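You operate a simulated robot arm through the tools that you are given. There is no shell and no other tool. Be economical: measure what you need, move in short steps, check, and stop when the job is done.

The job below is to be done with a simulated two-armed robot. You get a single attempt, and the scene is never put back.

JOB
Pack the blue tape and the small yellow box in the white tub and stack it.
Fine: lid on, square on top of the cream storage tub; the other tape stays.

It is judged by the outcome, as a careful person would: the job done as asked, and still so three seconds after it is handed in. It fails if anything else is knocked over, pushed out of place, dropped, spilled or broken. A push-on lid holds only when it is set on centred and level and pressed home; a screw cap is set on level and turned clockwise until tight.

ROBOT AND FRAMES
Two 7-joint arms with fingered hands on one trunk, on a base that drives. Base frame: it is fixed to the floor where the robot stands at the start and does not move with it; the origin is under the middle of the robot, x ahead of it, y to its left, z up. Units: m, degrees, N and s.
The left shoulder is at the start at [0.031, 0.214, 1.118], the right one opposite. With the tool pointing down near the work surface each hand reaches from about 0.12 to 0.6 m from the robot's upright axis, wherever it stands, measured 20 degrees to its own side. Places, roughly: cream storage tub (25x21x12 cm) [0.8, -0.3, 0.7]; small yellow box (6x4x2 cm) [0.7, -0.5, 0.7]; white tub (16x12x8 cm) [0.5, -0.5, 0.7]. Payload 3.3 kg a hand.
Tool frame (each hand has its own): the origin (TCP) lies between the finger pads and is the grasp point; the fingertips stand 0.026 m ahead of it; z points along the fingers, y is the line along which they close. The gripper opens to 0.132 m. The gripper's body begins 0.073 m behind the TCP. The gripper is a hand of 2 fingers: y runs from the thumb to the fingers, the wrist lies at [0, 0, -0.224] in the tool frame.
Orientation is told as [roll, pitch, yaw] about the base's x, y, z axes, in that order, counted from this pose: with the fingers straight down and closing along the base's y, the tool's x points along the base's -x, its y along +y and its z along -z.

CONTROLS
- The arms move only by the tool step_arm. It takes "left_plan", "right_plan" or both (then of equal length, played together; a hand with none holds still); each is a list of rows, each a list of 6 numbers: the shift along the base's x, y, z in m, then the turn, a rotation vector about the base's x, y, z in rad. In form: [[x, y, z, wx, wy, wz], ...]. A call has 1 to 8 rows; each row is the pose to reach, as a shift and turn from the pose commanded when the call began. Rows are played at 5 a second. More than 0.05 m and 8.6 degrees between two rows, and nothing of the call is played. Where a pose cannot be reached the arm comes as near as it can. A force on the tool above 40 N (or 10 N above the force at the start of the call, whichever is more), or a blocked arm, ends the call early, and 0.2 s more pass. In this call time passes only in rows, and 0.2 s behind the last. The reply holds the time, the measured pose of the TCP, the force on the tool along the base axes, the opening and the grip force, in the units named above and with some noise, with the torque about the TCP (base axes, N m) and any sound that the robot's microphone picked up, and new pictures: "pictures" is both (left out), scene, wrist or none (wrist: the cameras of the hands that moved).
- Cameras (640 x 400 px; columns grow to the right, rows downward): "scene" is now at [0.1042, -0.0459, 1.2993]; the picture's right is [-0.51, -0.86, 0.00], its down [-0.44, 0.26, -0.86] and it looks along [0.74, -0.44, -0.51] (base axes); focal length 258 px, centre (320, 200). "left" rides on the left gripper at [-0.066, -0.003, -0.099] in its tool frame; the picture's right is [0.04, -1.00, 0.00], its down [0.83, 0.03, -0.55] and it looks along [0.55, 0.02, 0.83] (tool axes); focal length 261 px, centre (320, 200). "right" rides on the right gripper at [0.066, -0.003, -0.099] in its tool frame; the picture's right is [0.04, 1.00, 0.00], its down [-0.83, 0.03, -0.55] and it looks along [-0.55, 0.02, 0.83] (tool axes); focal length 261 px, centre (320, 200). There is no depth. A picture from a camera that has moved, and an enlarged one, comes with that camera's place and axes in the base frame and with its lens.
- lift_body(by): slides the trunk up (or, below 0, down) by that many m; the arms and the scene camera ride with it, the base frame stays. It gives what a move gives, with no picture.
- base_move(legs): drives the robot by 1 to 6 legs, each [ahead, left, turn to the left] in m, m and degrees, along the robot's own axes; the way and the turn of a leg run together, so that a leg with both is an arc; at most 1.5 m and 180 degrees a leg. The arms and the cameras ride along, it lands a little off, and it stops where it bumps. It gives what a move gives, and a new picture of the scene camera.
- finger_targets(finger1, thumb_bend, hand): sets how far each is bent, from 0 (flat) to 100 (curled in); at 30 the hand is open as for a grip, at 70 the pads meet at the TCP. One left out holds its place. A second passes; each finger stops where it meets its share of the squeeze, and holds until it gets a number again. It is the only way to open and close the hand. It gives what a move gives, with no picture; readings hold the bend of each and the force on the fingers (four entries, about 0 where the hand has none), thumb and palm.
- aim_head(pan, tilt): turns the head with the scene camera to pan (to the left, within 86 degrees either way) and tilt (down, from -29 to 69), counted from straight ahead of the robot. It gives what a move gives, and a new picture of the scene camera.
- zoom(camera, box): a new picture of the part [left, top, right, bottom] of that camera's present view, enlarged. The clock stands still meanwhile.
- finish_job(): hands the job in; it is judged then, once.

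Work in short steps. Places have to be worked out from the pictures, the camera data and where the tool is seen: move nearer, look again, correct. Check each grasp and each placing, and mend what went wrong. You have 120 turns and 260 pictures in all, those below and enlarged ones among them. Open the grippers and draw the arms clear of the work before you hand the job in, unless the task says otherwise; then end with one line.

The tools are called after "Request:" as name(argument=value, ...) on one line, values as JSON. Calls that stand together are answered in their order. step_arm: Moves the arms, as the interface text tells. Its arguments: {"type":"object","properties":{"left_plan":{"type":"array","items":{"type":"array","items":{"type":"number"}}},"right_plan":{"type":"array","items":{"type":"array","items":{"type":"number"}}},"pictures":{"type":"string","enum":["both","scene","wrist","none"]}},"required":[]} The other tools are called the same way: lift_body (by) slides the trunk up or down; finger_targets (finger1, thumb_bend, hand) moves the fingers one by one; base_move (legs) drives the base; aim_head (pan, tilt) turns the head that bears the scene camera; zoom (camera, box) takes an enlarged picture of a part of a camera's view; finish_job () hands the job in.

At the start:

```text
time: 0.0
left_ee_pos: [0.2789, -0.0504, 1.1779]
left_ee_rot: [0.0, -0.1, 0.0]
left_contact_force: [-0.5, 0.0, 0.8]
left_moment: [0.02, 0.0, -0.02]
left_gripper_width: 0.1319
left_grip_force: 0.1
left_shape: jaw
left_bend: [30.0, 30.0]
left_finger forces: [0.0, 0.0, 0.1, 0.0, 0.0, 0.0]
right_ee_pos: [0.3731, -0.4242, 1.0982]
right_ee_rot: [0.0, 0.0, 0.0]
right_contact_force: [-0.1, 0.1, 0.0]
right_moment: [-0.01, -0.03, 0.04]
right_gripper_width: 0.1316
right_grip_force: 0.2
right_shape: jaw
right_bend: [30.0, 30.0]
right_finger forces: [0.1, 0.0, 0.1, 0.0, 0.1, 0.0]
trunk travel left (down, up): [-0.4, 0.361]
robot x, y, heading: [-0.0033, -0.0017, 0.0]
head pan, tilt: [-30.6, 30.4]
```

scene: 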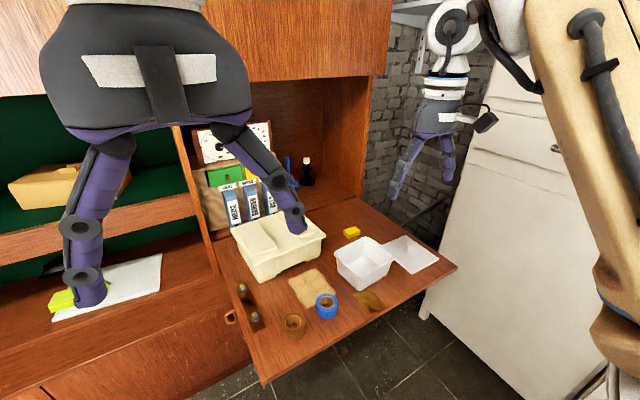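
right: 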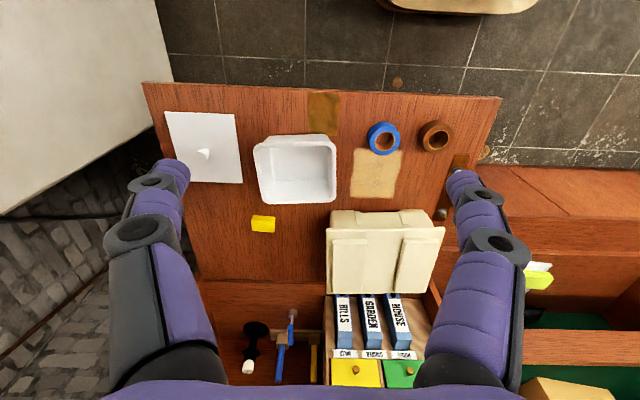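
left: 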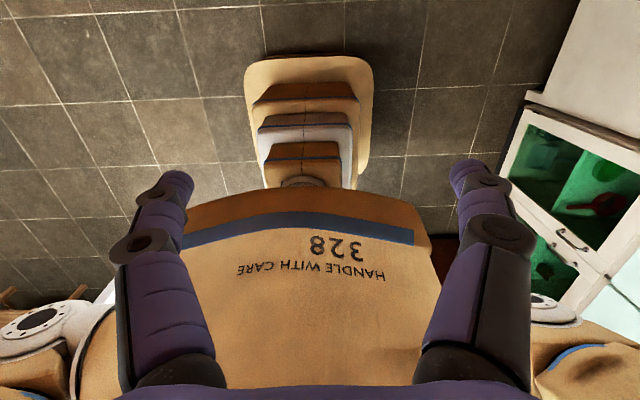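

I start by looking more closely at the desk from both useful cameras.

Request:
zoom(camera="scene", box=[200, 190, 470, 360])

Request:
zoom(camera="right", box=[140, 70, 340, 250])

Request:
zoom(camera="right", box=[300, 90, 500, 300])

```text
2.35 times, centred on (335, 275) of scene
camera zoom: at [0.1042, -0.0459, 1.2993], right [-0.51, -0.86, 0.0], down [-0.44, 0.26, -0.86], along [0.74, -0.44, -0.51], focal length 606 px, centre (285, 24)
```

zoom: 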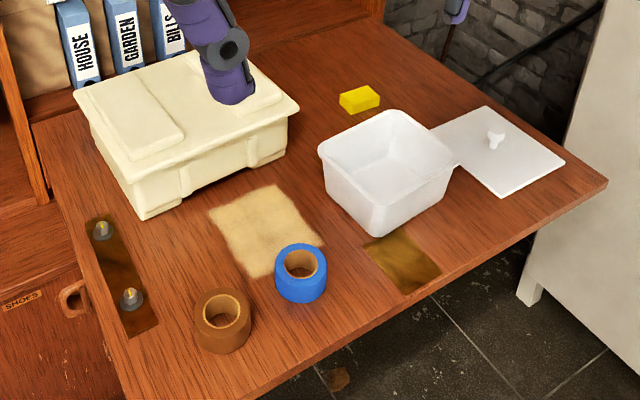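

```text
2.22 times, centred on (240, 160) of right
camera zoom: at [0.3075, -0.426, 1.1967], right [-0.04, 1.0, 0.0], down [0.83, 0.03, 0.55], along [0.55, 0.02, -0.83], focal length 579 px, centre (498, 289)
```

zoom: 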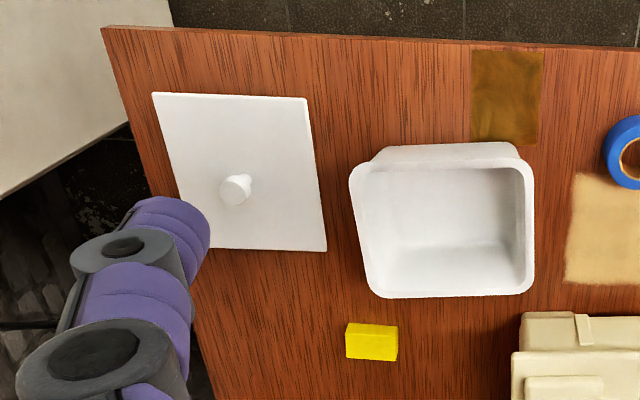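

```text
1.90 times, centred on (400, 195) of right
camera zoom: at [0.3075, -0.426, 1.1967], right [-0.04, 1.0, 0.0], down [0.83, 0.03, 0.55], along [0.55, 0.02, -0.83], focal length 496 px, centre (168, 210)
```

zoom: 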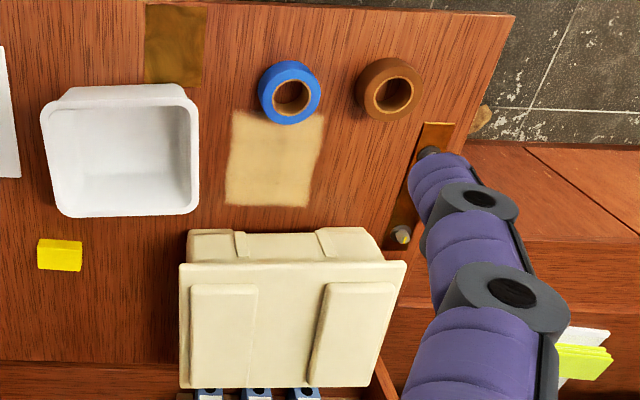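

The desk surface seems to be at about z = 0.68. The white tub is near (0.545, -0.46), its lid near (0.53, -0.66) and the cream tub near (0.73, -0.28). I'll move the left hand out of the camera's view first.

Request:
step_arm(left_plan=[[0, 0.05, 0, 0, 0, 0], [0, 0.1, 0, 0, 0, 0], [0, 0.15, 0, 0, 0, 0], [0, 0.2, 0, 0, 0, 0], [0, 0.25, 0, 0, 0, 0], [0, 0.3, 0, 0, 0, 0]], pictures="none")

Request:
base_move(legs=[[0.0, -0.15, 0], [0.12, 0, 0]])

```text
time: 1.4
left_ee_pos: [0.2776, 0.2221, 1.2217]
left_ee_rot: [0.1, 0.1, -0.1]
left_contact_force: [0.4, 0.3, 0.4]
left_moment: [0.03, 0.01, 0.03]
left_gripper_width: 0.1318
left_grip_force: 0.1
left_shape: jaw
left_bend: [30.0, 30.0]
left_finger forces: [0.0, 0.1, 0.0, 0.1, 0.0, 0.0]
left hand out of reach, approached as far as the arm can: row 1, 2, 3, 4, 5, 6
right_ee_pos: [0.3744, -0.4259, 1.0976]
right_ee_rot: [0.0, 0.0, -0.1]
right_contact_force: [-0.4, -0.8, -1.0]
right_moment: [0.02, 0.0, -0.01]
right_gripper_width: 0.1316
right_grip_force: 0.0
right_shape: jaw
right_bend: [30.0, 30.0]
right_finger forces: [0.1, 0.0, 0.0, 0.0, 0.0, 0.1]
trunk travel left (down, up): [-0.4, 0.361]
robot x, y, heading: [-0.0013, -0.0015, -0.0]
head pan, tilt: [-30.6, 30.4]
```

```text
time: 3.6
left_ee_pos: [0.3983, 0.0721, 1.2206]
left_ee_rot: [0.0, 0.2, 0.1]
left_contact_force: [0.4, -1.1, 0.2]
left_moment: [-0.01, 0.03, -0.02]
left_gripper_width: 0.1319
left_grip_force: 0.1
left_shape: jaw
left_bend: [30.0, 30.0]
left_finger forces: [0.1, 0.0, 0.0, 0.0, 0.0, 0.1]
right_ee_pos: [0.4941, -0.5745, 1.0986]
right_ee_rot: [0.0, 0.1, 0.0]
right_contact_force: [-0.5, -0.6, -0.7]
right_moment: [0.0, 0.07, 0.01]
right_gripper_width: 0.132
right_grip_force: 0.0
right_shape: jaw
right_bend: [30.0, 30.0]
right_finger forces: [0.0, 0.0, 0.0, 0.0, 0.0, 0.0]
trunk travel left (down, up): [-0.4, 0.361]
robot x, y, heading: [0.1223, -0.1525, -0.0]
head pan, tilt: [-30.6, 30.4]
camera scene: at [0.2252, -0.1965, 1.2991], right [-0.51, -0.86, 0.0], down [-0.44, 0.26, -0.86], along [0.74, -0.44, -0.51], focal length 258 px, centre (320, 200)
```

scene: 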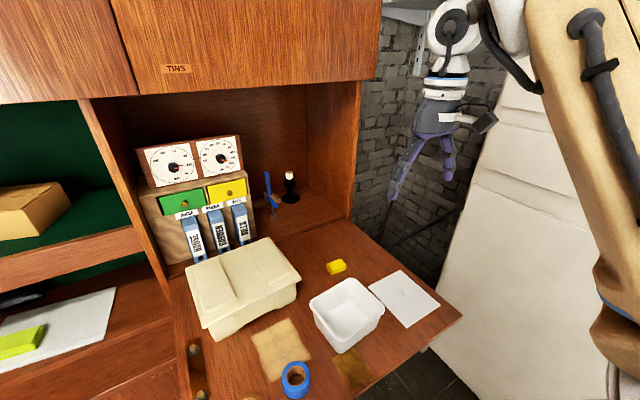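

I'll get a fresh wrist view of the lid and tub from here, then move the right hand above the blue tape.

Request:
zoom(camera="right", box=[160, 40, 480, 240])

Request:
aim_head(pan=-30, tilt=48)

Request:
step_arm(right_plan=[[0, 0.05, 0, 0, 0, 0], [0, 0.1, 0, 0, 0, 0], [0, 0.15, 0, 0, 0, 0], [0, 0.2, -0.03, 0, 0, 0], [0, 0.25, -0.06, 0, 0, 0], [0, 0.28, -0.1, 0, 0, 0], [0, 0.28, -0.15, 0, 0, 0]], pictures="wrist")

```text
2.00 times, centred on (320, 140) of right
camera zoom: at [0.4282, -0.5766, 1.1961], right [-0.04, 1.0, 0.0], down [0.83, 0.03, 0.55], along [0.55, 0.02, -0.83], focal length 521 px, centre (320, 320)
```

zoom: 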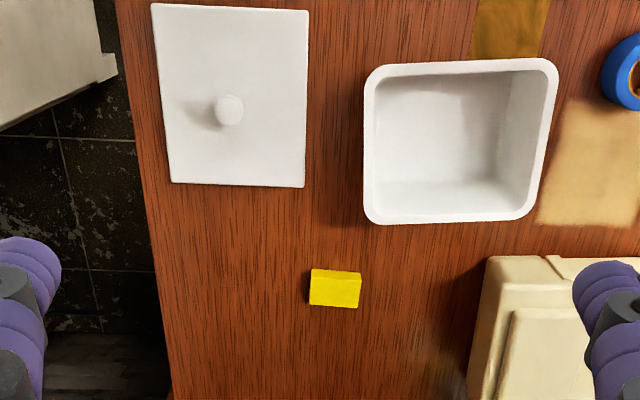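

```text
time: 4.4
left_ee_pos: [0.3967, 0.0728, 1.2212]
left_ee_rot: [0.0, 0.2, 0.0]
left_contact_force: [0.7, 0.4, -0.2]
left_moment: [0.04, 0.0, -0.03]
left_gripper_width: 0.132
left_grip_force: 0.1
left_shape: jaw
left_bend: [30.0, 30.0]
left_finger forces: [0.0, 0.0, 0.0, 0.0, 0.1, 0.0]
right_ee_pos: [0.4933, -0.5747, 1.0987]
right_ee_rot: [0.0, 0.1, 0.0]
right_contact_force: [0.0, 0.0, 0.5]
right_moment: [0.0, -0.02, 0.03]
right_gripper_width: 0.1319
right_grip_force: 0.2
right_shape: jaw
right_bend: [30.0, 30.0]
right_finger forces: [0.0, 0.0, 0.0, 0.0, 0.1, 0.1]
trunk travel left (down, up): [-0.4, 0.361]
robot x, y, heading: [0.1191, -0.1515, -0.1]
head pan, tilt: [-30.0, 48.0]
camera scene: at [0.214, -0.1898, 1.2731], right [-0.5, -0.87, 0.0], down [-0.64, 0.37, -0.67], along [0.58, -0.34, -0.74], focal length 258 px, centre (320, 200)
```

scene: 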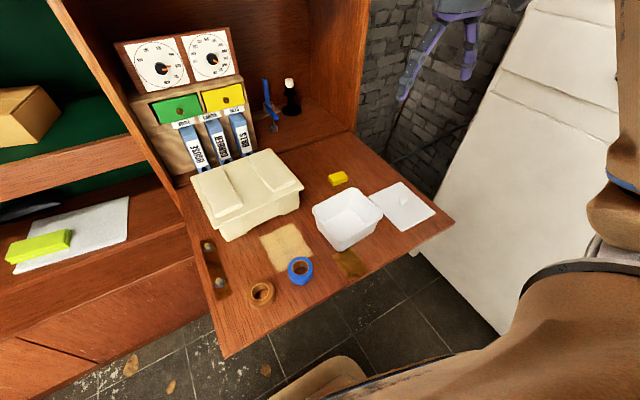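

```text
refused: row 4 steps farther than a row can; nothing moved
```

The fourth row was too long, so nothing moved. I'll drive 7 cm closer to get reach to the cream tub, then move above the blue tape in shorter rows.

Request:
base_move(legs=[[0.07, 0, 0]])

Request:
step_arm(right_plan=[[0, 0.045, 0, 0, 0, 0], [-0.01, 0.09, 0, 0, 0, 0], [-0.025, 0.135, 0, 0, 0, 0], [-0.04, 0.175, -0.02, 0, 0, 0], [-0.05, 0.21, -0.05, 0, 0, 0], [-0.06, 0.24, -0.085, 0, 0, 0], [-0.07, 0.265, -0.125, 0, 0, 0], [-0.075, 0.28, -0.165, 0, 0, 0]], pictures="both")

```text
time: 5.4
left_ee_pos: [0.4667, 0.0741, 1.2219]
left_ee_rot: [0.0, 0.2, 0.0]
left_contact_force: [0.9, -0.4, -1.1]
left_moment: [-0.01, 0.02, 0.02]
left_gripper_width: 0.1318
left_grip_force: 0.1
left_shape: jaw
left_bend: [30.0, 30.0]
left_finger forces: [0.0, 0.1, 0.1, 0.1, 0.0, 0.0]
right_ee_pos: [0.5649, -0.5739, 1.0983]
right_ee_rot: [0.0, 0.1, 0.1]
right_contact_force: [-0.1, -0.6, 0.8]
right_moment: [0.01, 0.01, 0.0]
right_gripper_width: 0.1321
right_grip_force: 0.0
right_shape: jaw
right_bend: [30.0, 30.0]
right_finger forces: [0.0, 0.0, 0.0, 0.0, 0.0, 0.0]
trunk travel left (down, up): [-0.4, 0.361]
robot x, y, heading: [0.188, -0.151, 0.5]
head pan, tilt: [-30.0, 48.0]
camera scene: at [0.2847, -0.1896, 1.2729], right [-0.5, -0.87, 0.0], down [-0.65, 0.37, -0.67], along [0.58, -0.33, -0.74], focal length 258 px, centre (320, 200)
```

scene: 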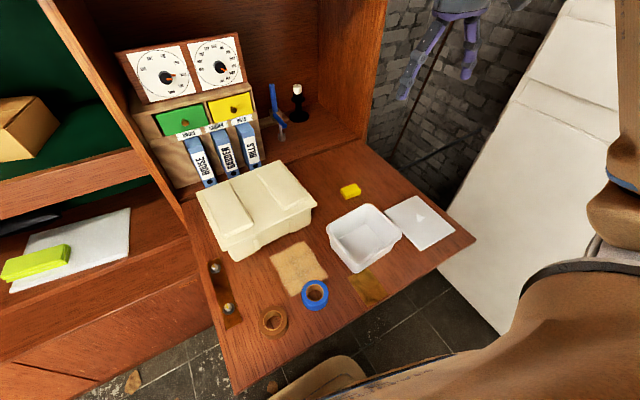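

```text
time: 7.2
left_ee_pos: [0.465, 0.0735, 1.2211]
left_ee_rot: [0.0, 0.2, 0.2]
left_contact_force: [0.4, -0.4, 0.3]
left_moment: [-0.01, -0.03, 0.04]
left_gripper_width: 0.1319
left_grip_force: 0.0
left_shape: jaw
left_bend: [30.0, 30.0]
left_finger forces: [0.1, 0.0, 0.0, 0.1, 0.0, 0.0]
right_ee_pos: [0.522, -0.4487, 0.9449]
right_ee_rot: [1.6, -0.2, 0.0]
right_contact_force: [0.6, -0.7, -0.6]
right_moment: [0.02, -0.01, 0.02]
right_gripper_width: 0.1318
right_grip_force: 0.1
right_shape: jaw
right_bend: [30.0, 30.0]
right_finger forces: [0.0, 0.0, 0.1, 0.1, 0.1, 0.0]
right hand out of reach, approached as far as the arm can: row 4, 5, 6, 7, 8
trunk travel left (down, up): [-0.4, 0.361]
robot x, y, heading: [0.1876, -0.1498, 0.2]
head pan, tilt: [-30.0, 48.0]
camera scene: at [0.2831, -0.1902, 1.273], right [-0.5, -0.87, 0.0], down [-0.64, 0.37, -0.67], along [0.58, -0.33, -0.74], focal length 258 px, centre (320, 200)
camera right: at [0.4557, -0.4523, 1.0424], right [-0.04, 1.0, 0.03], down [0.83, 0.02, 0.56], along [0.56, 0.04, -0.83], focal length 261 px, centre (320, 200)
```

scene: 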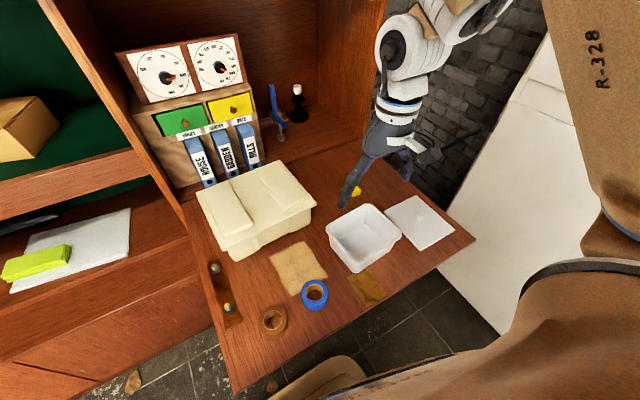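
right: 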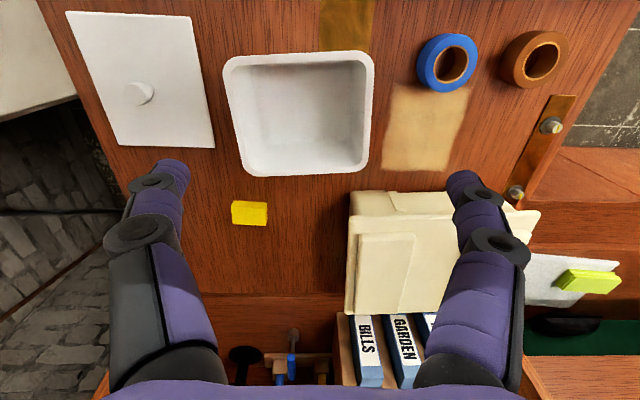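

The arm stopped short, probably because that pose is too folded at this height. I'll retry lower and in small steps.

Request:
step_arm(right_plan=[[-0.01, 0.02, -0.03, 0, 0, 0], [-0.02, 0.05, -0.06, 0, 0, 0], [-0.03, 0.08, -0.09, 0, 0, 0], [-0.033, 0.12, -0.1, 0, 0, 0], [-0.033, 0.155, -0.1, 0, 0, 0]], pictures="wrist")

```text
time: 8.4
left_ee_pos: [0.466, 0.0741, 1.221]
left_ee_rot: [0.0, 0.2, 0.1]
left_contact_force: [0.6, -0.8, -0.4]
left_moment: [0.0, -0.01, 0.0]
left_gripper_width: 0.1321
left_grip_force: 0.1
left_shape: jaw
left_bend: [30.0, 30.0]
left_finger forces: [0.1, 0.0, 0.0, 0.1, 0.0, 0.0]
right_ee_pos: [0.5111, -0.4583, 0.8578]
right_ee_rot: [2.6, -1.1, -2.5]
right_contact_force: [0.2, -0.5, 0.2]
right_moment: [-0.02, 0.01, -0.03]
right_gripper_width: 0.132
right_grip_force: 0.1
right_shape: jaw
right_bend: [30.0, 30.0]
right_finger forces: [0.1, 0.0, 0.1, 0.0, 0.0, 0.0]
right hand out of reach, approached as far as the arm can: row 1, 2, 3, 4, 5
trunk travel left (down, up): [-0.4, 0.361]
robot x, y, heading: [0.1909, -0.1511, 0.1]
head pan, tilt: [-30.0, 48.0]
camera right: at [0.4419, -0.4609, 0.9544], right [0.0, 1.0, 0.04], down [0.82, -0.03, 0.57], along [0.57, 0.04, -0.82], focal length 261 px, centre (320, 200)
```

right: 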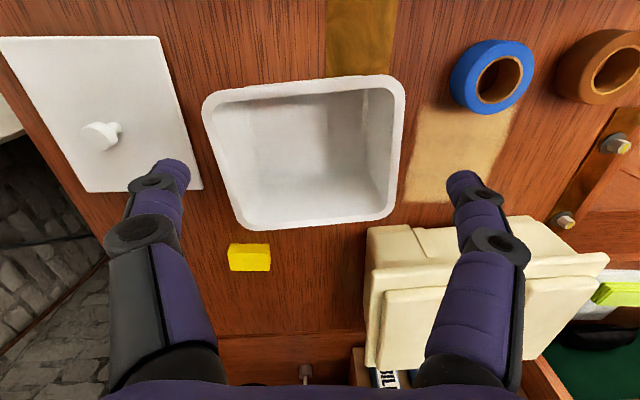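

The sideways motion is blocked by a joint limit. I'll try turning the wrist to free it.

Request:
step_arm(right_plan=[[0, 0, 0.0, -0.04, 0.02, -0.13], [0, 0, 0, -0.04, 0.02, -0.26], [0, 0.03, 0, -0.04, 0.02, -0.39], [0, 0.07, 0, -0.04, 0.02, -0.52], [0, 0.1, 0, -0.04, 0.02, -0.65]], pictures="none")

```text
time: 9.6
left_ee_pos: [0.4667, 0.0745, 1.222]
left_ee_rot: [0.1, 0.3, 0.0]
left_contact_force: [0.7, -0.6, -1.2]
left_moment: [-0.02, 0.01, -0.01]
left_gripper_width: 0.1322
left_grip_force: 0.1
left_shape: jaw
left_bend: [30.0, 30.0]
left_finger forces: [0.0, 0.0, 0.0, 0.0, 0.0, 0.0]
right_ee_pos: [0.5373, -0.4597, 0.86]
right_ee_rot: [0.6, 1.8, -40.1]
right_contact_force: [-0.4, -0.4, 0.0]
right_moment: [-0.01, -0.01, -0.02]
right_gripper_width: 0.132
right_grip_force: 0.2
right_shape: jaw
right_bend: [30.0, 30.0]
right_finger forces: [0.0, 0.0, 0.0, 0.1, 0.0, 0.0]
right hand out of reach, approached as far as the arm can: row 1, 2, 3, 4, 5
trunk travel left (down, up): [-0.4, 0.361]
robot x, y, heading: [0.1876, -0.1496, 0.2]
head pan, tilt: [-30.0, 48.0]
```

The limit looks like a minimum distance from the shoulder to the wrist. Raising the trunk should let the hand reach down and closer in.

Request:
lift_body(by=0.17)

Request:
step_arm(right_plan=[[0, 0, -0.05, 0, 0, 0.13], [0, 0, -0.1, 0, 0, 0.26], [-0.01, 0.02, -0.14, 0, 0, 0.39], [-0.02, 0.06, -0.16, 0, 0, 0.52], [-0.03, 0.1, -0.17, 0, 0, 0.65], [-0.04, 0.14, -0.17, 0, 0, 0.7], [-0.046, 0.165, -0.17, 0, 0, 0.7]], pictures="wrist")

```text
time: 11.5
left_ee_pos: [0.4621, 0.0718, 1.3954]
left_ee_rot: [0.0, -0.6, 0.2]
left_contact_force: [0.9, 1.0, -0.4]
left_moment: [0.02, 0.02, -0.03]
left_gripper_width: 0.1319
left_grip_force: 0.1
left_shape: jaw
left_bend: [30.0, 30.0]
left_finger forces: [0.0, 0.1, 0.0, 0.1, 0.1, 0.0]
right_ee_pos: [0.5341, -0.4654, 1.027]
right_ee_rot: [-0.1, 1.9, -40.4]
right_contact_force: [-0.1, 0.0, -0.2]
right_moment: [-0.01, -0.02, -0.03]
right_gripper_width: 0.132
right_grip_force: 0.0
right_shape: jaw
right_bend: [30.0, 30.0]
right_finger forces: [0.0, 0.0, 0.0, 0.0, 0.1, 0.0]
trunk travel left (down, up): [-0.57, 0.191]
robot x, y, heading: [0.1882, -0.1497, 0.2]
head pan, tilt: [-30.0, 48.0]
```

```text
time: 13.1
left_ee_pos: [0.4605, 0.072, 1.3958]
left_ee_rot: [-0.1, -0.7, 0.0]
left_contact_force: [0.1, 0.3, -0.7]
left_moment: [0.0, -0.01, -0.02]
left_gripper_width: 0.1319
left_grip_force: 0.1
left_shape: jaw
left_bend: [30.0, 30.0]
left_finger forces: [0.0, 0.0, 0.0, 0.1, 0.1, 0.0]
right_ee_pos: [0.5514, -0.4409, 0.8225]
right_ee_rot: [-2.4, 0.2, 2.1]
right_contact_force: [-1.0, -0.6, 0.0]
right_moment: [0.02, 0.01, 0.04]
right_gripper_width: 0.1321
right_grip_force: 0.0
right_shape: jaw
right_bend: [30.0, 30.0]
right_finger forces: [0.1, 0.0, 0.1, 0.0, 0.0, 0.0]
right hand out of reach, approached as far as the arm can: row 3, 4, 5, 6, 7
trunk travel left (down, up): [-0.57, 0.191]
robot x, y, heading: [0.1863, -0.149, 0.2]
head pan, tilt: [-30.0, 48.0]
camera right: at [0.4854, -0.4407, 0.9203], right [-0.08, 1.0, -0.04], down [0.83, 0.09, 0.55], along [0.55, 0.01, -0.84], focal length 261 px, centre (320, 200)
```

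right: 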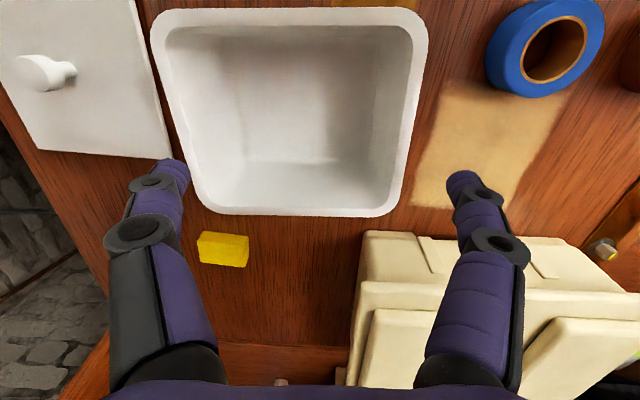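

The limit isn't clear, so I'll look at the arm's configuration from the head camera.

Request:
aim_head(pan=-55, tilt=35)

```text
time: 14.0
left_ee_pos: [0.4608, 0.0718, 1.3975]
left_ee_rot: [0.0, -0.8, 0.1]
left_contact_force: [0.1, -0.2, -0.5]
left_moment: [0.01, -0.01, 0.01]
left_gripper_width: 0.1322
left_grip_force: 0.0
left_shape: jaw
left_bend: [30.0, 30.0]
left_finger forces: [0.0, 0.0, 0.0, 0.0, 0.0, 0.1]
right_ee_pos: [0.5484, -0.4409, 0.8205]
right_ee_rot: [-2.4, 0.6, 2.0]
right_contact_force: [0.9, 0.2, 0.4]
right_moment: [0.0, 0.0, 0.04]
right_gripper_width: 0.1321
right_grip_force: 0.0
right_shape: jaw
right_bend: [30.0, 30.0]
right_finger forces: [0.0, 0.0, 0.0, 0.0, 0.0, 0.0]
trunk travel left (down, up): [-0.57, 0.191]
robot x, y, heading: [0.1909, -0.1503, 0.0]
head pan, tilt: [-55.0, 35.0]
camera scene: at [0.2516, -0.2223, 1.4627], right [-0.82, -0.57, 0.0], down [-0.33, 0.47, -0.82], along [0.47, -0.67, -0.57], focal length 258 px, centre (320, 200)
```

scene: 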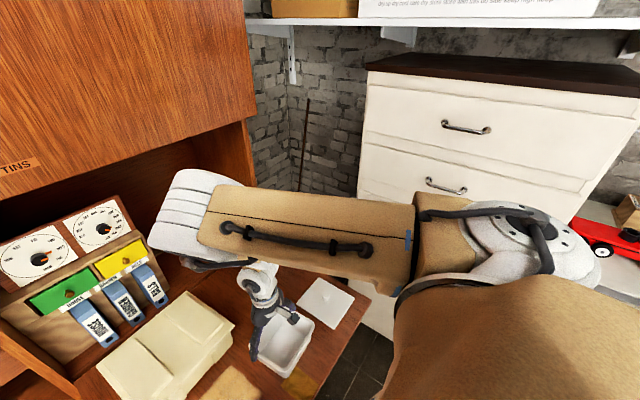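

The upper arm points straight ahead and the forearm hangs under the elbow. I'll try turning the wrist the other way while shifting left.

Request:
step_arm(right_plan=[[0, 0, 0, 0.04, 0, 0.14], [0, 0, 0, 0.04, 0, 0.28], [0, 0, 0, 0.04, 0, 0.42], [0, 0.02, 0, 0.04, 0, 0.56], [0, 0.05, 0, 0.04, 0, 0.7], [-0.02, 0.08, 0, 0.04, 0, 0.84], [-0.04, 0.11, 0, 0.04, 0, 0.98]], pictures="none")

```text
time: 15.6
left_ee_pos: [0.4602, 0.0733, 1.3959]
left_ee_rot: [0.0, -0.6, 0.1]
left_contact_force: [0.5, 0.1, 1.0]
left_moment: [0.01, -0.05, -0.01]
left_gripper_width: 0.1317
left_grip_force: 0.1
left_shape: jaw
left_bend: [30.0, 30.0]
left_finger forces: [0.1, 0.0, 0.0, 0.0, 0.0, 0.0]
right_ee_pos: [0.5625, -0.4128, 0.7941]
right_ee_rot: [-0.5, -1.3, 58.3]
right_contact_force: [-0.1, -0.5, 0.1]
right_moment: [0.0, 0.0, 0.02]
right_gripper_width: 0.1321
right_grip_force: 0.0
right_shape: jaw
right_bend: [30.0, 30.0]
right_finger forces: [0.0, 0.0, 0.0, 0.0, 0.1, 0.1]
right hand out of reach, approached as far as the arm can: row 4, 5, 6, 7
trunk travel left (down, up): [-0.57, 0.191]
robot x, y, heading: [0.1935, -0.1526, 0.1]
head pan, tilt: [-55.0, 35.0]
```

Wherever the hand stops, it is about 0.45 m from the robot's axis, so near targets need the robot to stand further back. I'll raise the hand, test how wide the fingers open, and back up.

Request:
step_arm(right_plan=[[0.0, -0.02, 0.04, 0, 0, 0.14], [0.0, -0.03, 0.08, 0, 0, 0.28], [0, -0.03, 0.12, 0, 0, 0.42], [0, -0.03, 0.14, 0, 0, 0.553]], pictures="none")

Request:
finger_targets(hand="right", finger1=10, thumb_bend=10)

Request:
base_move(legs=[[-0.1, -0.06, 0]])

```text
time: 16.6
left_ee_pos: [0.4602, 0.0717, 1.3942]
left_ee_rot: [-0.1, -0.7, 0.2]
left_contact_force: [-0.9, -0.3, -0.8]
left_moment: [-0.02, -0.01, 0.01]
left_gripper_width: 0.1319
left_grip_force: 0.1
left_shape: jaw
left_bend: [30.0, 30.0]
left_finger forces: [0.1, 0.1, 0.0, 0.0, 0.0, 0.0]
right_ee_pos: [0.5532, -0.4475, 0.9275]
right_ee_rot: [0.0, -1.0, 89.3]
right_contact_force: [-0.8, -0.6, 0.4]
right_moment: [0.02, -0.01, -0.02]
right_gripper_width: 0.1317
right_grip_force: 0.1
right_shape: jaw
right_bend: [30.0, 30.0]
right_finger forces: [0.0, 0.1, 0.0, 0.1, 0.0, 0.1]
trunk travel left (down, up): [-0.57, 0.191]
robot x, y, heading: [0.1892, -0.1492, 0.1]
head pan, tilt: [-55.0, 35.0]
```

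```text
time: 17.6
left_ee_pos: [0.4611, 0.0733, 1.3958]
left_ee_rot: [-0.1, -0.8, 0.2]
left_contact_force: [-0.5, -0.3, 0.0]
left_moment: [-0.01, -0.02, 0.0]
left_gripper_width: 0.1319
left_grip_force: 0.0
left_shape: jaw
left_bend: [30.0, 30.0]
left_finger forces: [0.0, 0.0, 0.0, 0.0, 0.1, 0.1]
right_ee_pos: [0.5571, -0.4456, 0.9302]
right_ee_rot: [-0.4, -1.5, 89.1]
right_contact_force: [-0.3, 0.2, -0.9]
right_moment: [-0.02, 0.01, -0.03]
right_gripper_width: 0.1719
right_grip_force: 0.1
right_shape: fingers
right_bend: [10.0, 10.0]
right_finger forces: [0.0, 0.1, 0.0, 0.0, 0.0, 0.0]
trunk travel left (down, up): [-0.57, 0.191]
robot x, y, heading: [0.1838, -0.1496, 0.1]
head pan, tilt: [-55.0, 35.0]
```

```text
time: 18.8
left_ee_pos: [0.36, 0.012, 1.3965]
left_ee_rot: [-0.2, -0.6, 0.0]
left_contact_force: [-0.6, -0.4, -0.7]
left_moment: [0.0, -0.05, 0.01]
left_gripper_width: 0.1318
left_grip_force: 0.0
left_shape: jaw
left_bend: [30.0, 30.0]
left_finger forces: [0.0, 0.1, 0.0, 0.0, 0.1, 0.0]
right_ee_pos: [0.4567, -0.5058, 0.9316]
right_ee_rot: [-0.7, -1.5, 89.1]
right_contact_force: [-1.1, 0.0, 0.1]
right_moment: [-0.01, -0.06, 0.01]
right_gripper_width: 0.172
right_grip_force: 0.1
right_shape: fingers
right_bend: [10.0, 10.0]
right_finger forces: [0.1, 0.0, 0.0, 0.0, 0.0, 0.0]
trunk travel left (down, up): [-0.57, 0.191]
robot x, y, heading: [0.085, -0.2103, 0.1]
head pan, tilt: [-55.0, 35.0]
camera scene: at [0.1498, -0.2828, 1.4627], right [-0.82, -0.57, 0.0], down [-0.33, 0.47, -0.82], along [0.47, -0.67, -0.57], focal length 258 px, centre (320, 200)
```

scene: 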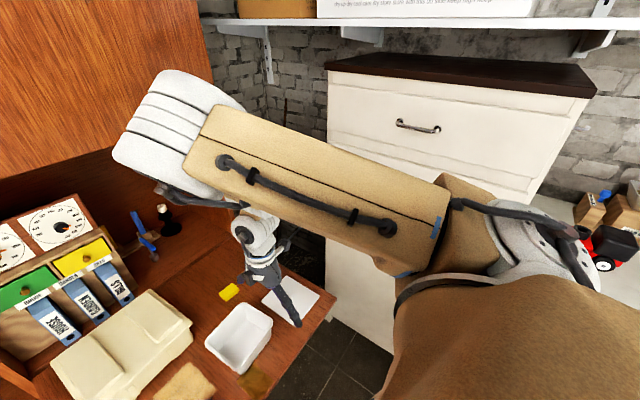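

At bend 10 the fingers open to 0.172 m, so they can straddle the tub easily. I'll move above the white tub with the hand closing along x and check alignment.

Request:
step_arm(right_plan=[[0.03, 0.015, -0.01, 0.01, 0.02, 0.03], [0.06, 0.03, -0.02, 0.01, 0.02, 0.06], [0.088, 0.044, -0.03, 0.01, 0.02, 0.09]], pictures="wrist")

Request:
aim_head(pan=-20, tilt=55)

```text
time: 19.6
left_ee_pos: [0.3609, 0.013, 1.396]
left_ee_rot: [-0.2, -0.5, 0.0]
left_contact_force: [0.6, 0.3, -0.2]
left_moment: [-0.01, 0.01, -0.01]
left_gripper_width: 0.132
left_grip_force: 0.0
left_shape: jaw
left_bend: [30.0, 30.0]
left_finger forces: [0.0, 0.0, 0.0, 0.0, 0.0, 0.0]
right_ee_pos: [0.5452, -0.4586, 0.8998]
right_ee_rot: [0.6, -1.8, 94.5]
right_contact_force: [0.3, -0.3, 0.3]
right_moment: [-0.03, 0.06, -0.03]
right_gripper_width: 0.1723
right_grip_force: 0.0
right_shape: fingers
right_bend: [10.0, 10.0]
right_finger forces: [0.0, 0.0, 0.1, 0.0, 0.0, 0.0]
trunk travel left (down, up): [-0.57, 0.191]
robot x, y, heading: [0.0863, -0.2081, -0.2]
head pan, tilt: [-55.0, 35.0]
camera right: at [0.5524, -0.5261, 0.9954], right [-0.99, -0.12, 0.01], down [-0.09, 0.81, 0.58], along [-0.08, 0.57, -0.81], focal length 261 px, centre (320, 200)
```

right: 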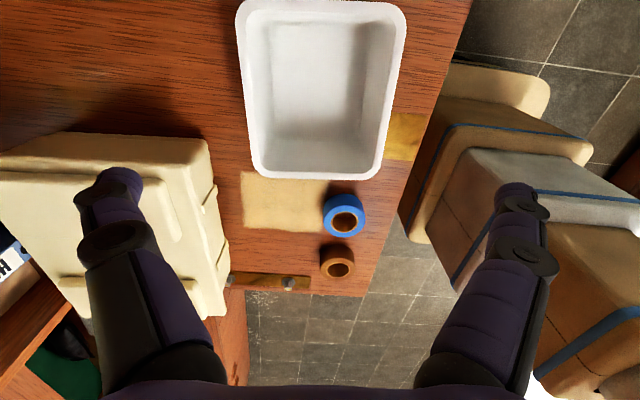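

```text
time: 20.6
left_ee_pos: [0.3611, 0.0133, 1.3959]
left_ee_rot: [0.0, -0.7, 0.0]
left_contact_force: [0.4, 0.1, 0.4]
left_moment: [-0.02, 0.01, 0.05]
left_gripper_width: 0.1319
left_grip_force: 0.0
left_shape: jaw
left_bend: [30.0, 30.0]
left_finger forces: [0.0, 0.1, 0.1, 0.0, 0.0, 0.0]
right_ee_pos: [0.5434, -0.4595, 0.9006]
right_ee_rot: [0.5, -2.1, 94.3]
right_contact_force: [-0.3, 0.2, -0.7]
right_moment: [0.04, -0.01, 0.02]
right_gripper_width: 0.1723
right_grip_force: 0.0
right_shape: fingers
right_bend: [10.0, 10.0]
right_finger forces: [0.1, 0.1, 0.0, 0.0, 0.0, 0.0]
trunk travel left (down, up): [-0.57, 0.191]
robot x, y, heading: [0.0896, -0.211, -0.0]
head pan, tilt: [-20.0, 55.0]
camera scene: at [0.1683, -0.2346, 1.4345], right [-0.34, -0.94, 0.0], down [-0.77, 0.28, -0.57], along [0.54, -0.2, -0.82], focal length 258 px, centre (320, 200)
```

scene: 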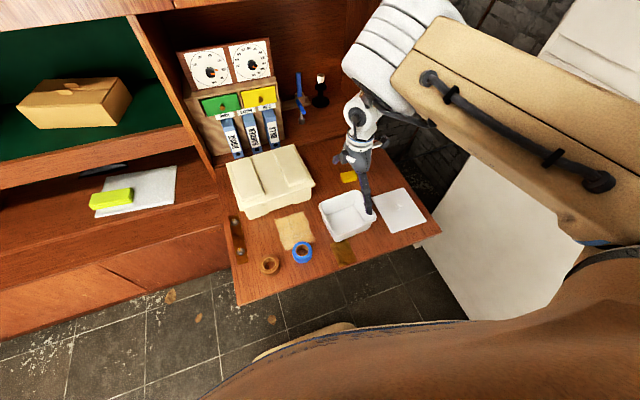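

The tub's rim is centred near (0.542, -0.462) and the tub is turned about 5°. I'll level the hand and descend until the pads are beside the tub body.

Request:
step_arm(right_plan=[[-0.002, -0.003, -0.045, -0.03, -0.01, 0.01], [-0.002, -0.003, -0.09, -0.03, -0.01, 0.01], [-0.002, -0.003, -0.13, -0.03, -0.01, 0.01], [-0.002, -0.003, -0.155, -0.03, -0.01, 0.01]], pictures="both")

Request:
zoom(camera="scene", box=[300, 140, 440, 250])

```text
time: 21.6
left_ee_pos: [0.3604, 0.0121, 1.3959]
left_ee_rot: [0.0, -0.7, 0.0]
left_contact_force: [-0.3, -0.5, -1.1]
left_moment: [0.02, 0.01, 0.0]
left_gripper_width: 0.1319
left_grip_force: 0.0
left_shape: jaw
left_bend: [30.0, 30.0]
left_finger forces: [0.1, 0.0, 0.1, 0.0, 0.1, 0.0]
right_ee_pos: [0.5427, -0.4646, 0.7459]
right_ee_rot: [0.0, -0.2, 94.8]
right_contact_force: [-0.3, -0.7, 0.9]
right_moment: [0.02, -0.01, -0.01]
right_gripper_width: 0.1724
right_grip_force: 0.0
right_shape: fingers
right_bend: [10.0, 10.0]
right_finger forces: [0.1, 0.0, 0.0, 0.0, 0.0, 0.0]
trunk travel left (down, up): [-0.57, 0.191]
robot x, y, heading: [0.089, -0.2095, 0.0]
head pan, tilt: [-20.0, 55.0]
camera scene: at [0.1682, -0.2353, 1.4345], right [-0.34, -0.94, 0.0], down [-0.77, 0.28, -0.57], along [0.54, -0.2, -0.82], focal length 258 px, centre (320, 200)
camera right: at [0.5513, -0.5294, 0.8429], right [-0.99, -0.13, 0.0], down [-0.1, 0.82, 0.56], along [-0.07, 0.55, -0.83], focal length 261 px, centre (320, 200)
```

scene: 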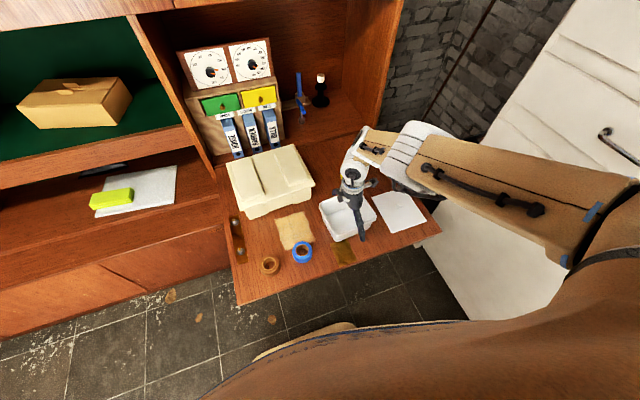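
right: 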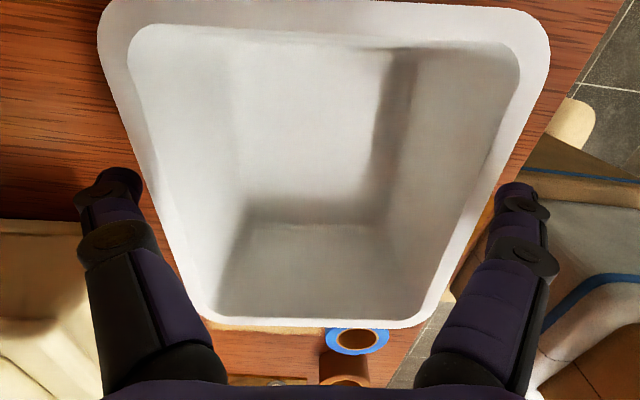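

```text
3.64 times, centred on (370, 195) of scene
camera zoom: at [0.1682, -0.2353, 1.4345], right [-0.34, -0.94, 0.0], down [-0.77, 0.28, -0.57], along [0.54, -0.2, -0.82], focal length 937 px, centre (138, 218)
```

zoom: 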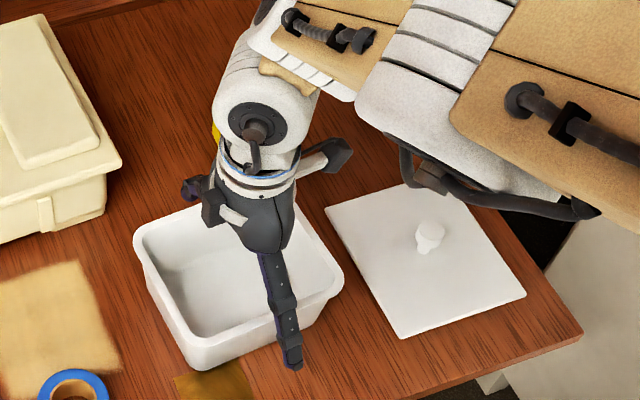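

The fingers straddle the tub cleanly. I'll go 2 cm lower and close.

Request:
step_arm(right_plan=[[0, 0.001, -0.022, 0, 0, 0]], pictures="none")

Request:
finger_targets(hand="right", finger1=45, thumb_bend=45)

Request:
zoom(camera="scene", box=[300, 140, 440, 250])

Request:
zoom(camera="right", box=[0, 0, 640, 400])

```text
time: 22.1
left_ee_pos: [0.3598, 0.0118, 1.3963]
left_ee_rot: [0.0, -0.7, 0.0]
left_contact_force: [0.2, 0.0, -0.4]
left_moment: [0.01, -0.01, 0.01]
left_gripper_width: 0.132
left_grip_force: 0.1
left_shape: jaw
left_bend: [30.0, 30.0]
left_finger forces: [0.0, 0.0, 0.1, 0.1, 0.1, 0.0]
right_ee_pos: [0.5425, -0.4626, 0.7272]
right_ee_rot: [-0.3, -0.2, 94.9]
right_contact_force: [0.5, 3.0, 13.3]
right_moment: [-0.04, -0.58, 0.06]
right_gripper_width: 0.1762
right_grip_force: 5.5
right_shape: fingers
right_bend: [10.0, 6.0]
right_finger forces: [1.5, 0.0, 0.0, 0.0, 10.4, 0.0]
trunk travel left (down, up): [-0.57, 0.191]
robot x, y, heading: [0.0918, -0.2079, -0.1]
head pan, tilt: [-20.0, 55.0]
```

```text
time: 23.1
left_ee_pos: [0.3598, 0.0144, 1.3966]
left_ee_rot: [-0.2, -0.7, 0.0]
left_contact_force: [0.2, 0.8, -0.1]
left_moment: [0.0, 0.0, -0.01]
left_gripper_width: 0.1315
left_grip_force: 0.0
left_shape: jaw
left_bend: [30.0, 30.0]
left_finger forces: [0.1, 0.0, 0.1, 0.1, 0.0, 0.0]
right_ee_pos: [0.5437, -0.4625, 0.726]
right_ee_rot: [-0.2, -0.3, 94.9]
right_contact_force: [11.0, 1.6, 27.6]
right_moment: [-0.08, 0.22, 0.03]
right_gripper_width: 0.1434
right_grip_force: 44.3
right_shape: fingers
right_bend: [41.0, 43.0]
right_finger forces: [38.2, 0.0, 0.0, 0.1, 51.1, 0.1]
trunk travel left (down, up): [-0.57, 0.191]
robot x, y, heading: [0.0866, -0.2122, -0.3]
head pan, tilt: [-20.0, 55.0]
```

```text
3.64 times, centred on (370, 195) of scene
camera zoom: at [0.1674, -0.233, 1.4347], right [-0.34, -0.94, 0.0], down [-0.77, 0.28, -0.57], along [0.54, -0.2, -0.82], focal length 937 px, centre (138, 218)
```

zoom: 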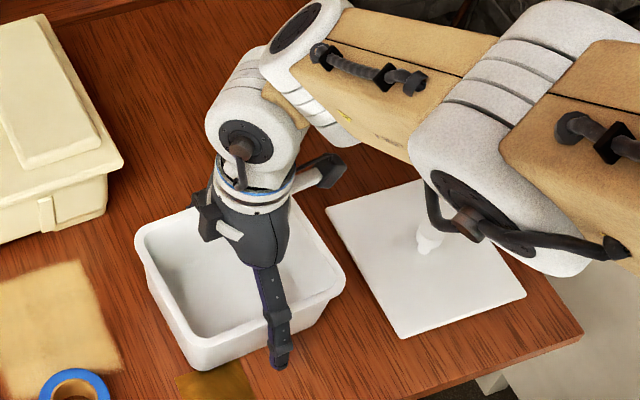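

```text
1.00 times, centred on (320, 200) of right (not enlarged: the box is as wide or as high as the picture)
camera zoom: at [0.5514, -0.527, 0.8238], right [-0.99, -0.13, 0.0], down [-0.11, 0.82, 0.56], along [-0.07, 0.55, -0.83], focal length 261 px, centre (320, 200)
```

zoom: 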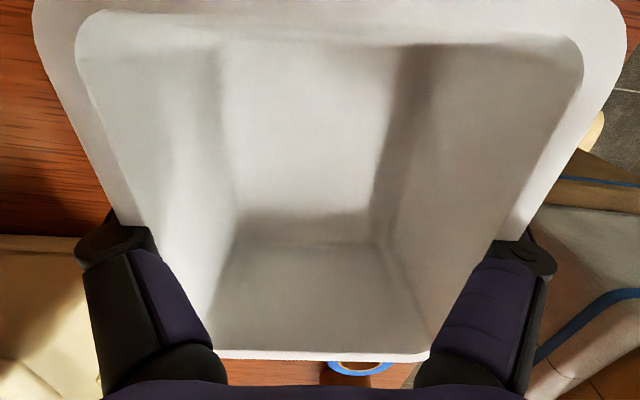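

The tool reads about 27 N upward, so the fingertips are probably pressing on the desk or the rim. I'll raise by 1 cm and see how the load changes.

Request:
step_arm(right_plan=[[0, 0, 0.005, 0, 0, 0], [0, 0, 0.01, 0, 0, 0]], pictures="wrist")

Request:
zoom(camera="scene", box=[310, 180, 390, 250])

```text
time: 23.6
left_ee_pos: [0.3608, 0.0107, 1.3959]
left_ee_rot: [-0.1, -0.6, 0.0]
left_contact_force: [-0.5, 0.7, -0.1]
left_moment: [-0.04, 0.0, -0.03]
left_gripper_width: 0.1318
left_grip_force: 0.1
left_shape: jaw
left_bend: [30.0, 30.0]
left_finger forces: [0.0, 0.0, 0.1, 0.0, 0.0, 0.0]
right_ee_pos: [0.5417, -0.4642, 0.7338]
right_ee_rot: [0.2, -0.2, 94.8]
right_contact_force: [0.4, -0.1, -0.7]
right_moment: [-0.01, 0.0, 0.0]
right_gripper_width: 0.1421
right_grip_force: 43.8
right_shape: fingers
right_bend: [40.0, 42.0]
right_finger forces: [42.9, 0.1, 0.0, 0.0, 44.9, 0.0]
trunk travel left (down, up): [-0.57, 0.191]
robot x, y, heading: [0.0873, -0.2104, -0.1]
head pan, tilt: [-20.0, 55.0]
camera right: at [0.549, -0.5287, 0.8311], right [-0.99, -0.12, 0.0], down [-0.1, 0.82, 0.56], along [-0.07, 0.55, -0.83], focal length 261 px, centre (320, 200)
```

right: 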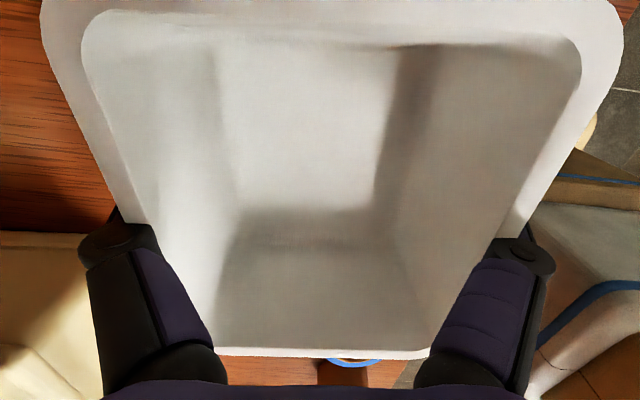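

```text
5.71 times, centred on (350, 215) of scene
camera zoom: at [0.1681, -0.2343, 1.4343], right [-0.34, -0.94, 0.0], down [-0.77, 0.28, -0.57], along [0.54, -0.2, -0.82], focal length 1472 px, centre (149, 114)
```

zoom: 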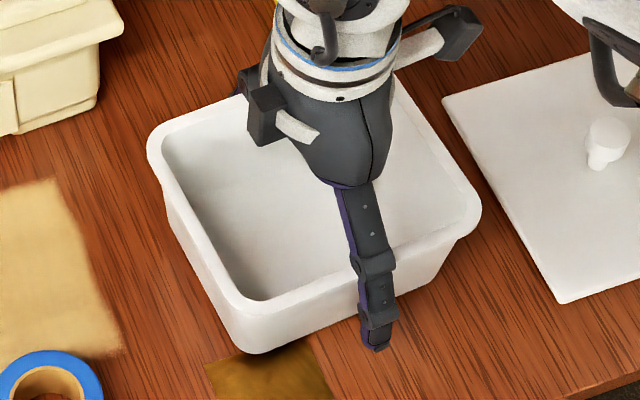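

The load dropped to zero, so that was the desk, and the grip holds at 44 N. I'll lift 5 cm and check that the tub comes with the hand.

Request:
step_arm(right_plan=[[0, 0, 0.02, 0, 0, 0], [0, 0, 0.05, 0, 0, 0]], pictures="wrist")

Request:
zoom(camera="scene", box=[300, 160, 400, 250])

```text
time: 24.2
left_ee_pos: [0.3613, 0.0127, 1.3964]
left_ee_rot: [-0.2, -0.8, 0.1]
left_contact_force: [0.1, 0.3, 0.3]
left_moment: [0.01, -0.03, 0.01]
left_gripper_width: 0.1321
left_grip_force: 0.0
left_shape: jaw
left_bend: [30.0, 30.0]
left_finger forces: [0.0, 0.0, 0.1, 0.0, 0.0, 0.0]
right_ee_pos: [0.5418, -0.4641, 0.7848]
right_ee_rot: [0.0, -0.3, 94.8]
right_contact_force: [-0.3, 0.1, -1.5]
right_moment: [-0.04, 0.01, -0.04]
right_gripper_width: 0.1421
right_grip_force: 43.2
right_shape: fingers
right_bend: [40.0, 42.0]
right_finger forces: [42.7, 0.0, 0.0, 0.1, 44.5, 0.0]
trunk travel left (down, up): [-0.57, 0.191]
robot x, y, heading: [0.0883, -0.2095, 0.0]
head pan, tilt: [-20.0, 55.0]
camera right: at [0.5494, -0.5294, 0.8825], right [-0.99, -0.12, 0.0], down [-0.1, 0.82, 0.56], along [-0.07, 0.55, -0.83], focal length 261 px, centre (320, 200)
```

right: 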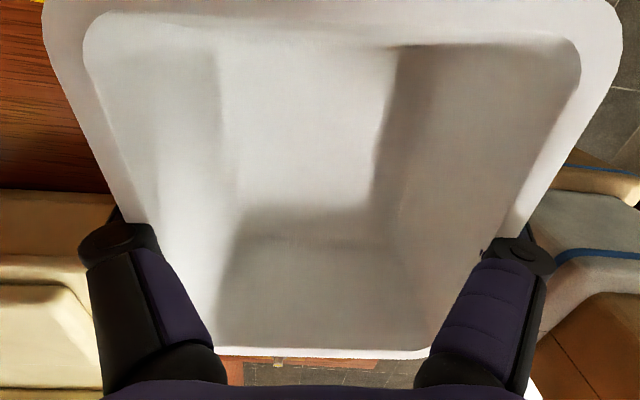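

```text
4.44 times, centred on (350, 205) of scene
camera zoom: at [0.1681, -0.2344, 1.4345], right [-0.34, -0.94, 0.0], down [-0.77, 0.28, -0.57], along [0.54, -0.2, -0.82], focal length 1145 px, centre (187, 178)
```

zoom: 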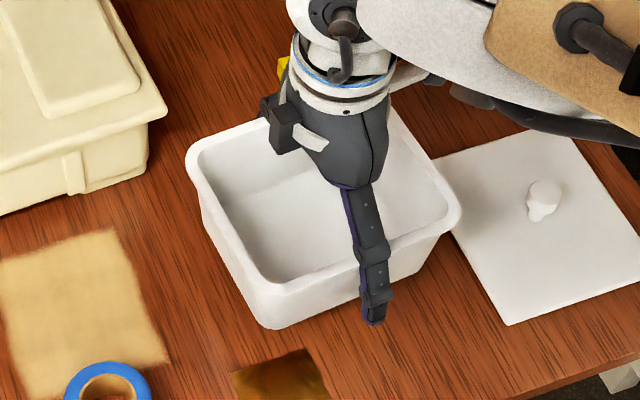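

The tub is up and level. I'll raise it above the cream tub's height, and zoom on the cream tub to measure its lid.

Request:
step_arm(right_plan=[[0, 0, 0.05, 0, 0, 0], [0, 0, 0.1, 0, 0, 0], [0, 0, 0.15, 0, 0, 0]], pictures="none")

Request:
base_move(legs=[[0.095, 0.04, 0]])

Request:
zoom(camera="scene", box=[210, 120, 370, 220])

```text
time: 25.1
left_ee_pos: [0.3597, 0.0126, 1.3954]
left_ee_rot: [-0.2, -0.6, 0.0]
left_contact_force: [0.3, -0.3, 0.0]
left_moment: [0.0, 0.0, -0.02]
left_gripper_width: 0.132
left_grip_force: 0.0
left_shape: jaw
left_bend: [30.0, 30.0]
left_finger forces: [0.0, 0.0, 0.1, 0.0, 0.0, 0.0]
right_ee_pos: [0.5414, -0.4702, 0.9317]
right_ee_rot: [0.6, -0.4, 93.9]
right_contact_force: [0.7, 0.1, -0.7]
right_moment: [-0.03, -0.02, -0.01]
right_gripper_width: 0.1417
right_grip_force: 43.7
right_shape: fingers
right_bend: [39.0, 42.0]
right_finger forces: [42.4, 0.1, 0.0, 0.0, 44.3, 0.0]
trunk travel left (down, up): [-0.57, 0.191]
robot x, y, heading: [0.0888, -0.2093, 0.1]
head pan, tilt: [-20.0, 55.0]
```

```text
time: 26.2
left_ee_pos: [0.4578, 0.0528, 1.3938]
left_ee_rot: [-0.2, -0.6, 0.0]
left_contact_force: [0.8, 0.5, -0.7]
left_moment: [0.0, 0.03, 0.0]
left_gripper_width: 0.1318
left_grip_force: 0.0
left_shape: jaw
left_bend: [30.0, 30.0]
left_finger forces: [0.0, 0.1, 0.0, 0.0, 0.0, 0.1]
right_ee_pos: [0.641, -0.4279, 0.9349]
right_ee_rot: [0.0, -0.6, 93.7]
right_contact_force: [0.4, 0.2, -1.8]
right_moment: [-0.01, 0.03, 0.01]
right_gripper_width: 0.1415
right_grip_force: 43.1
right_shape: fingers
right_bend: [39.0, 42.0]
right_finger forces: [42.5, 0.0, 0.0, 0.0, 44.3, 0.0]
trunk travel left (down, up): [-0.57, 0.191]
robot x, y, heading: [0.182, -0.1695, -0.2]
head pan, tilt: [-20.0, 55.0]
camera scene: at [0.2648, -0.1935, 1.4344], right [-0.34, -0.94, 0.0], down [-0.77, 0.28, -0.57], along [0.54, -0.2, -0.82], focal length 258 px, centre (320, 200)
```

scene: 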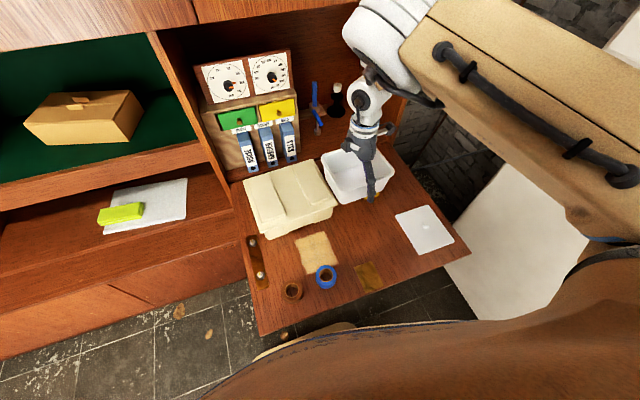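

```text
4.00 times, centred on (290, 170) of scene
camera zoom: at [0.2648, -0.1935, 1.4344], right [-0.34, -0.94, 0.0], down [-0.77, 0.28, -0.57], along [0.54, -0.2, -0.82], focal length 1031 px, centre (440, 320)
```

zoom: 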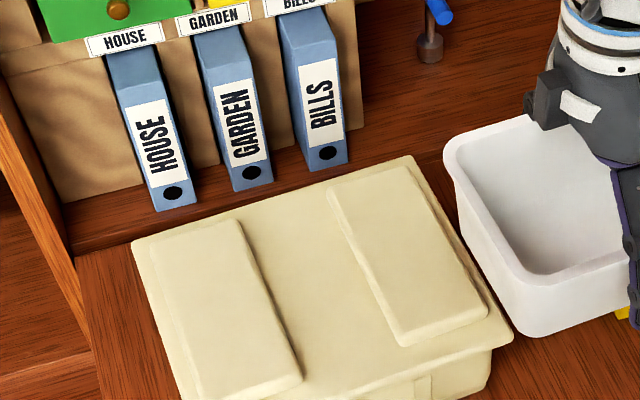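

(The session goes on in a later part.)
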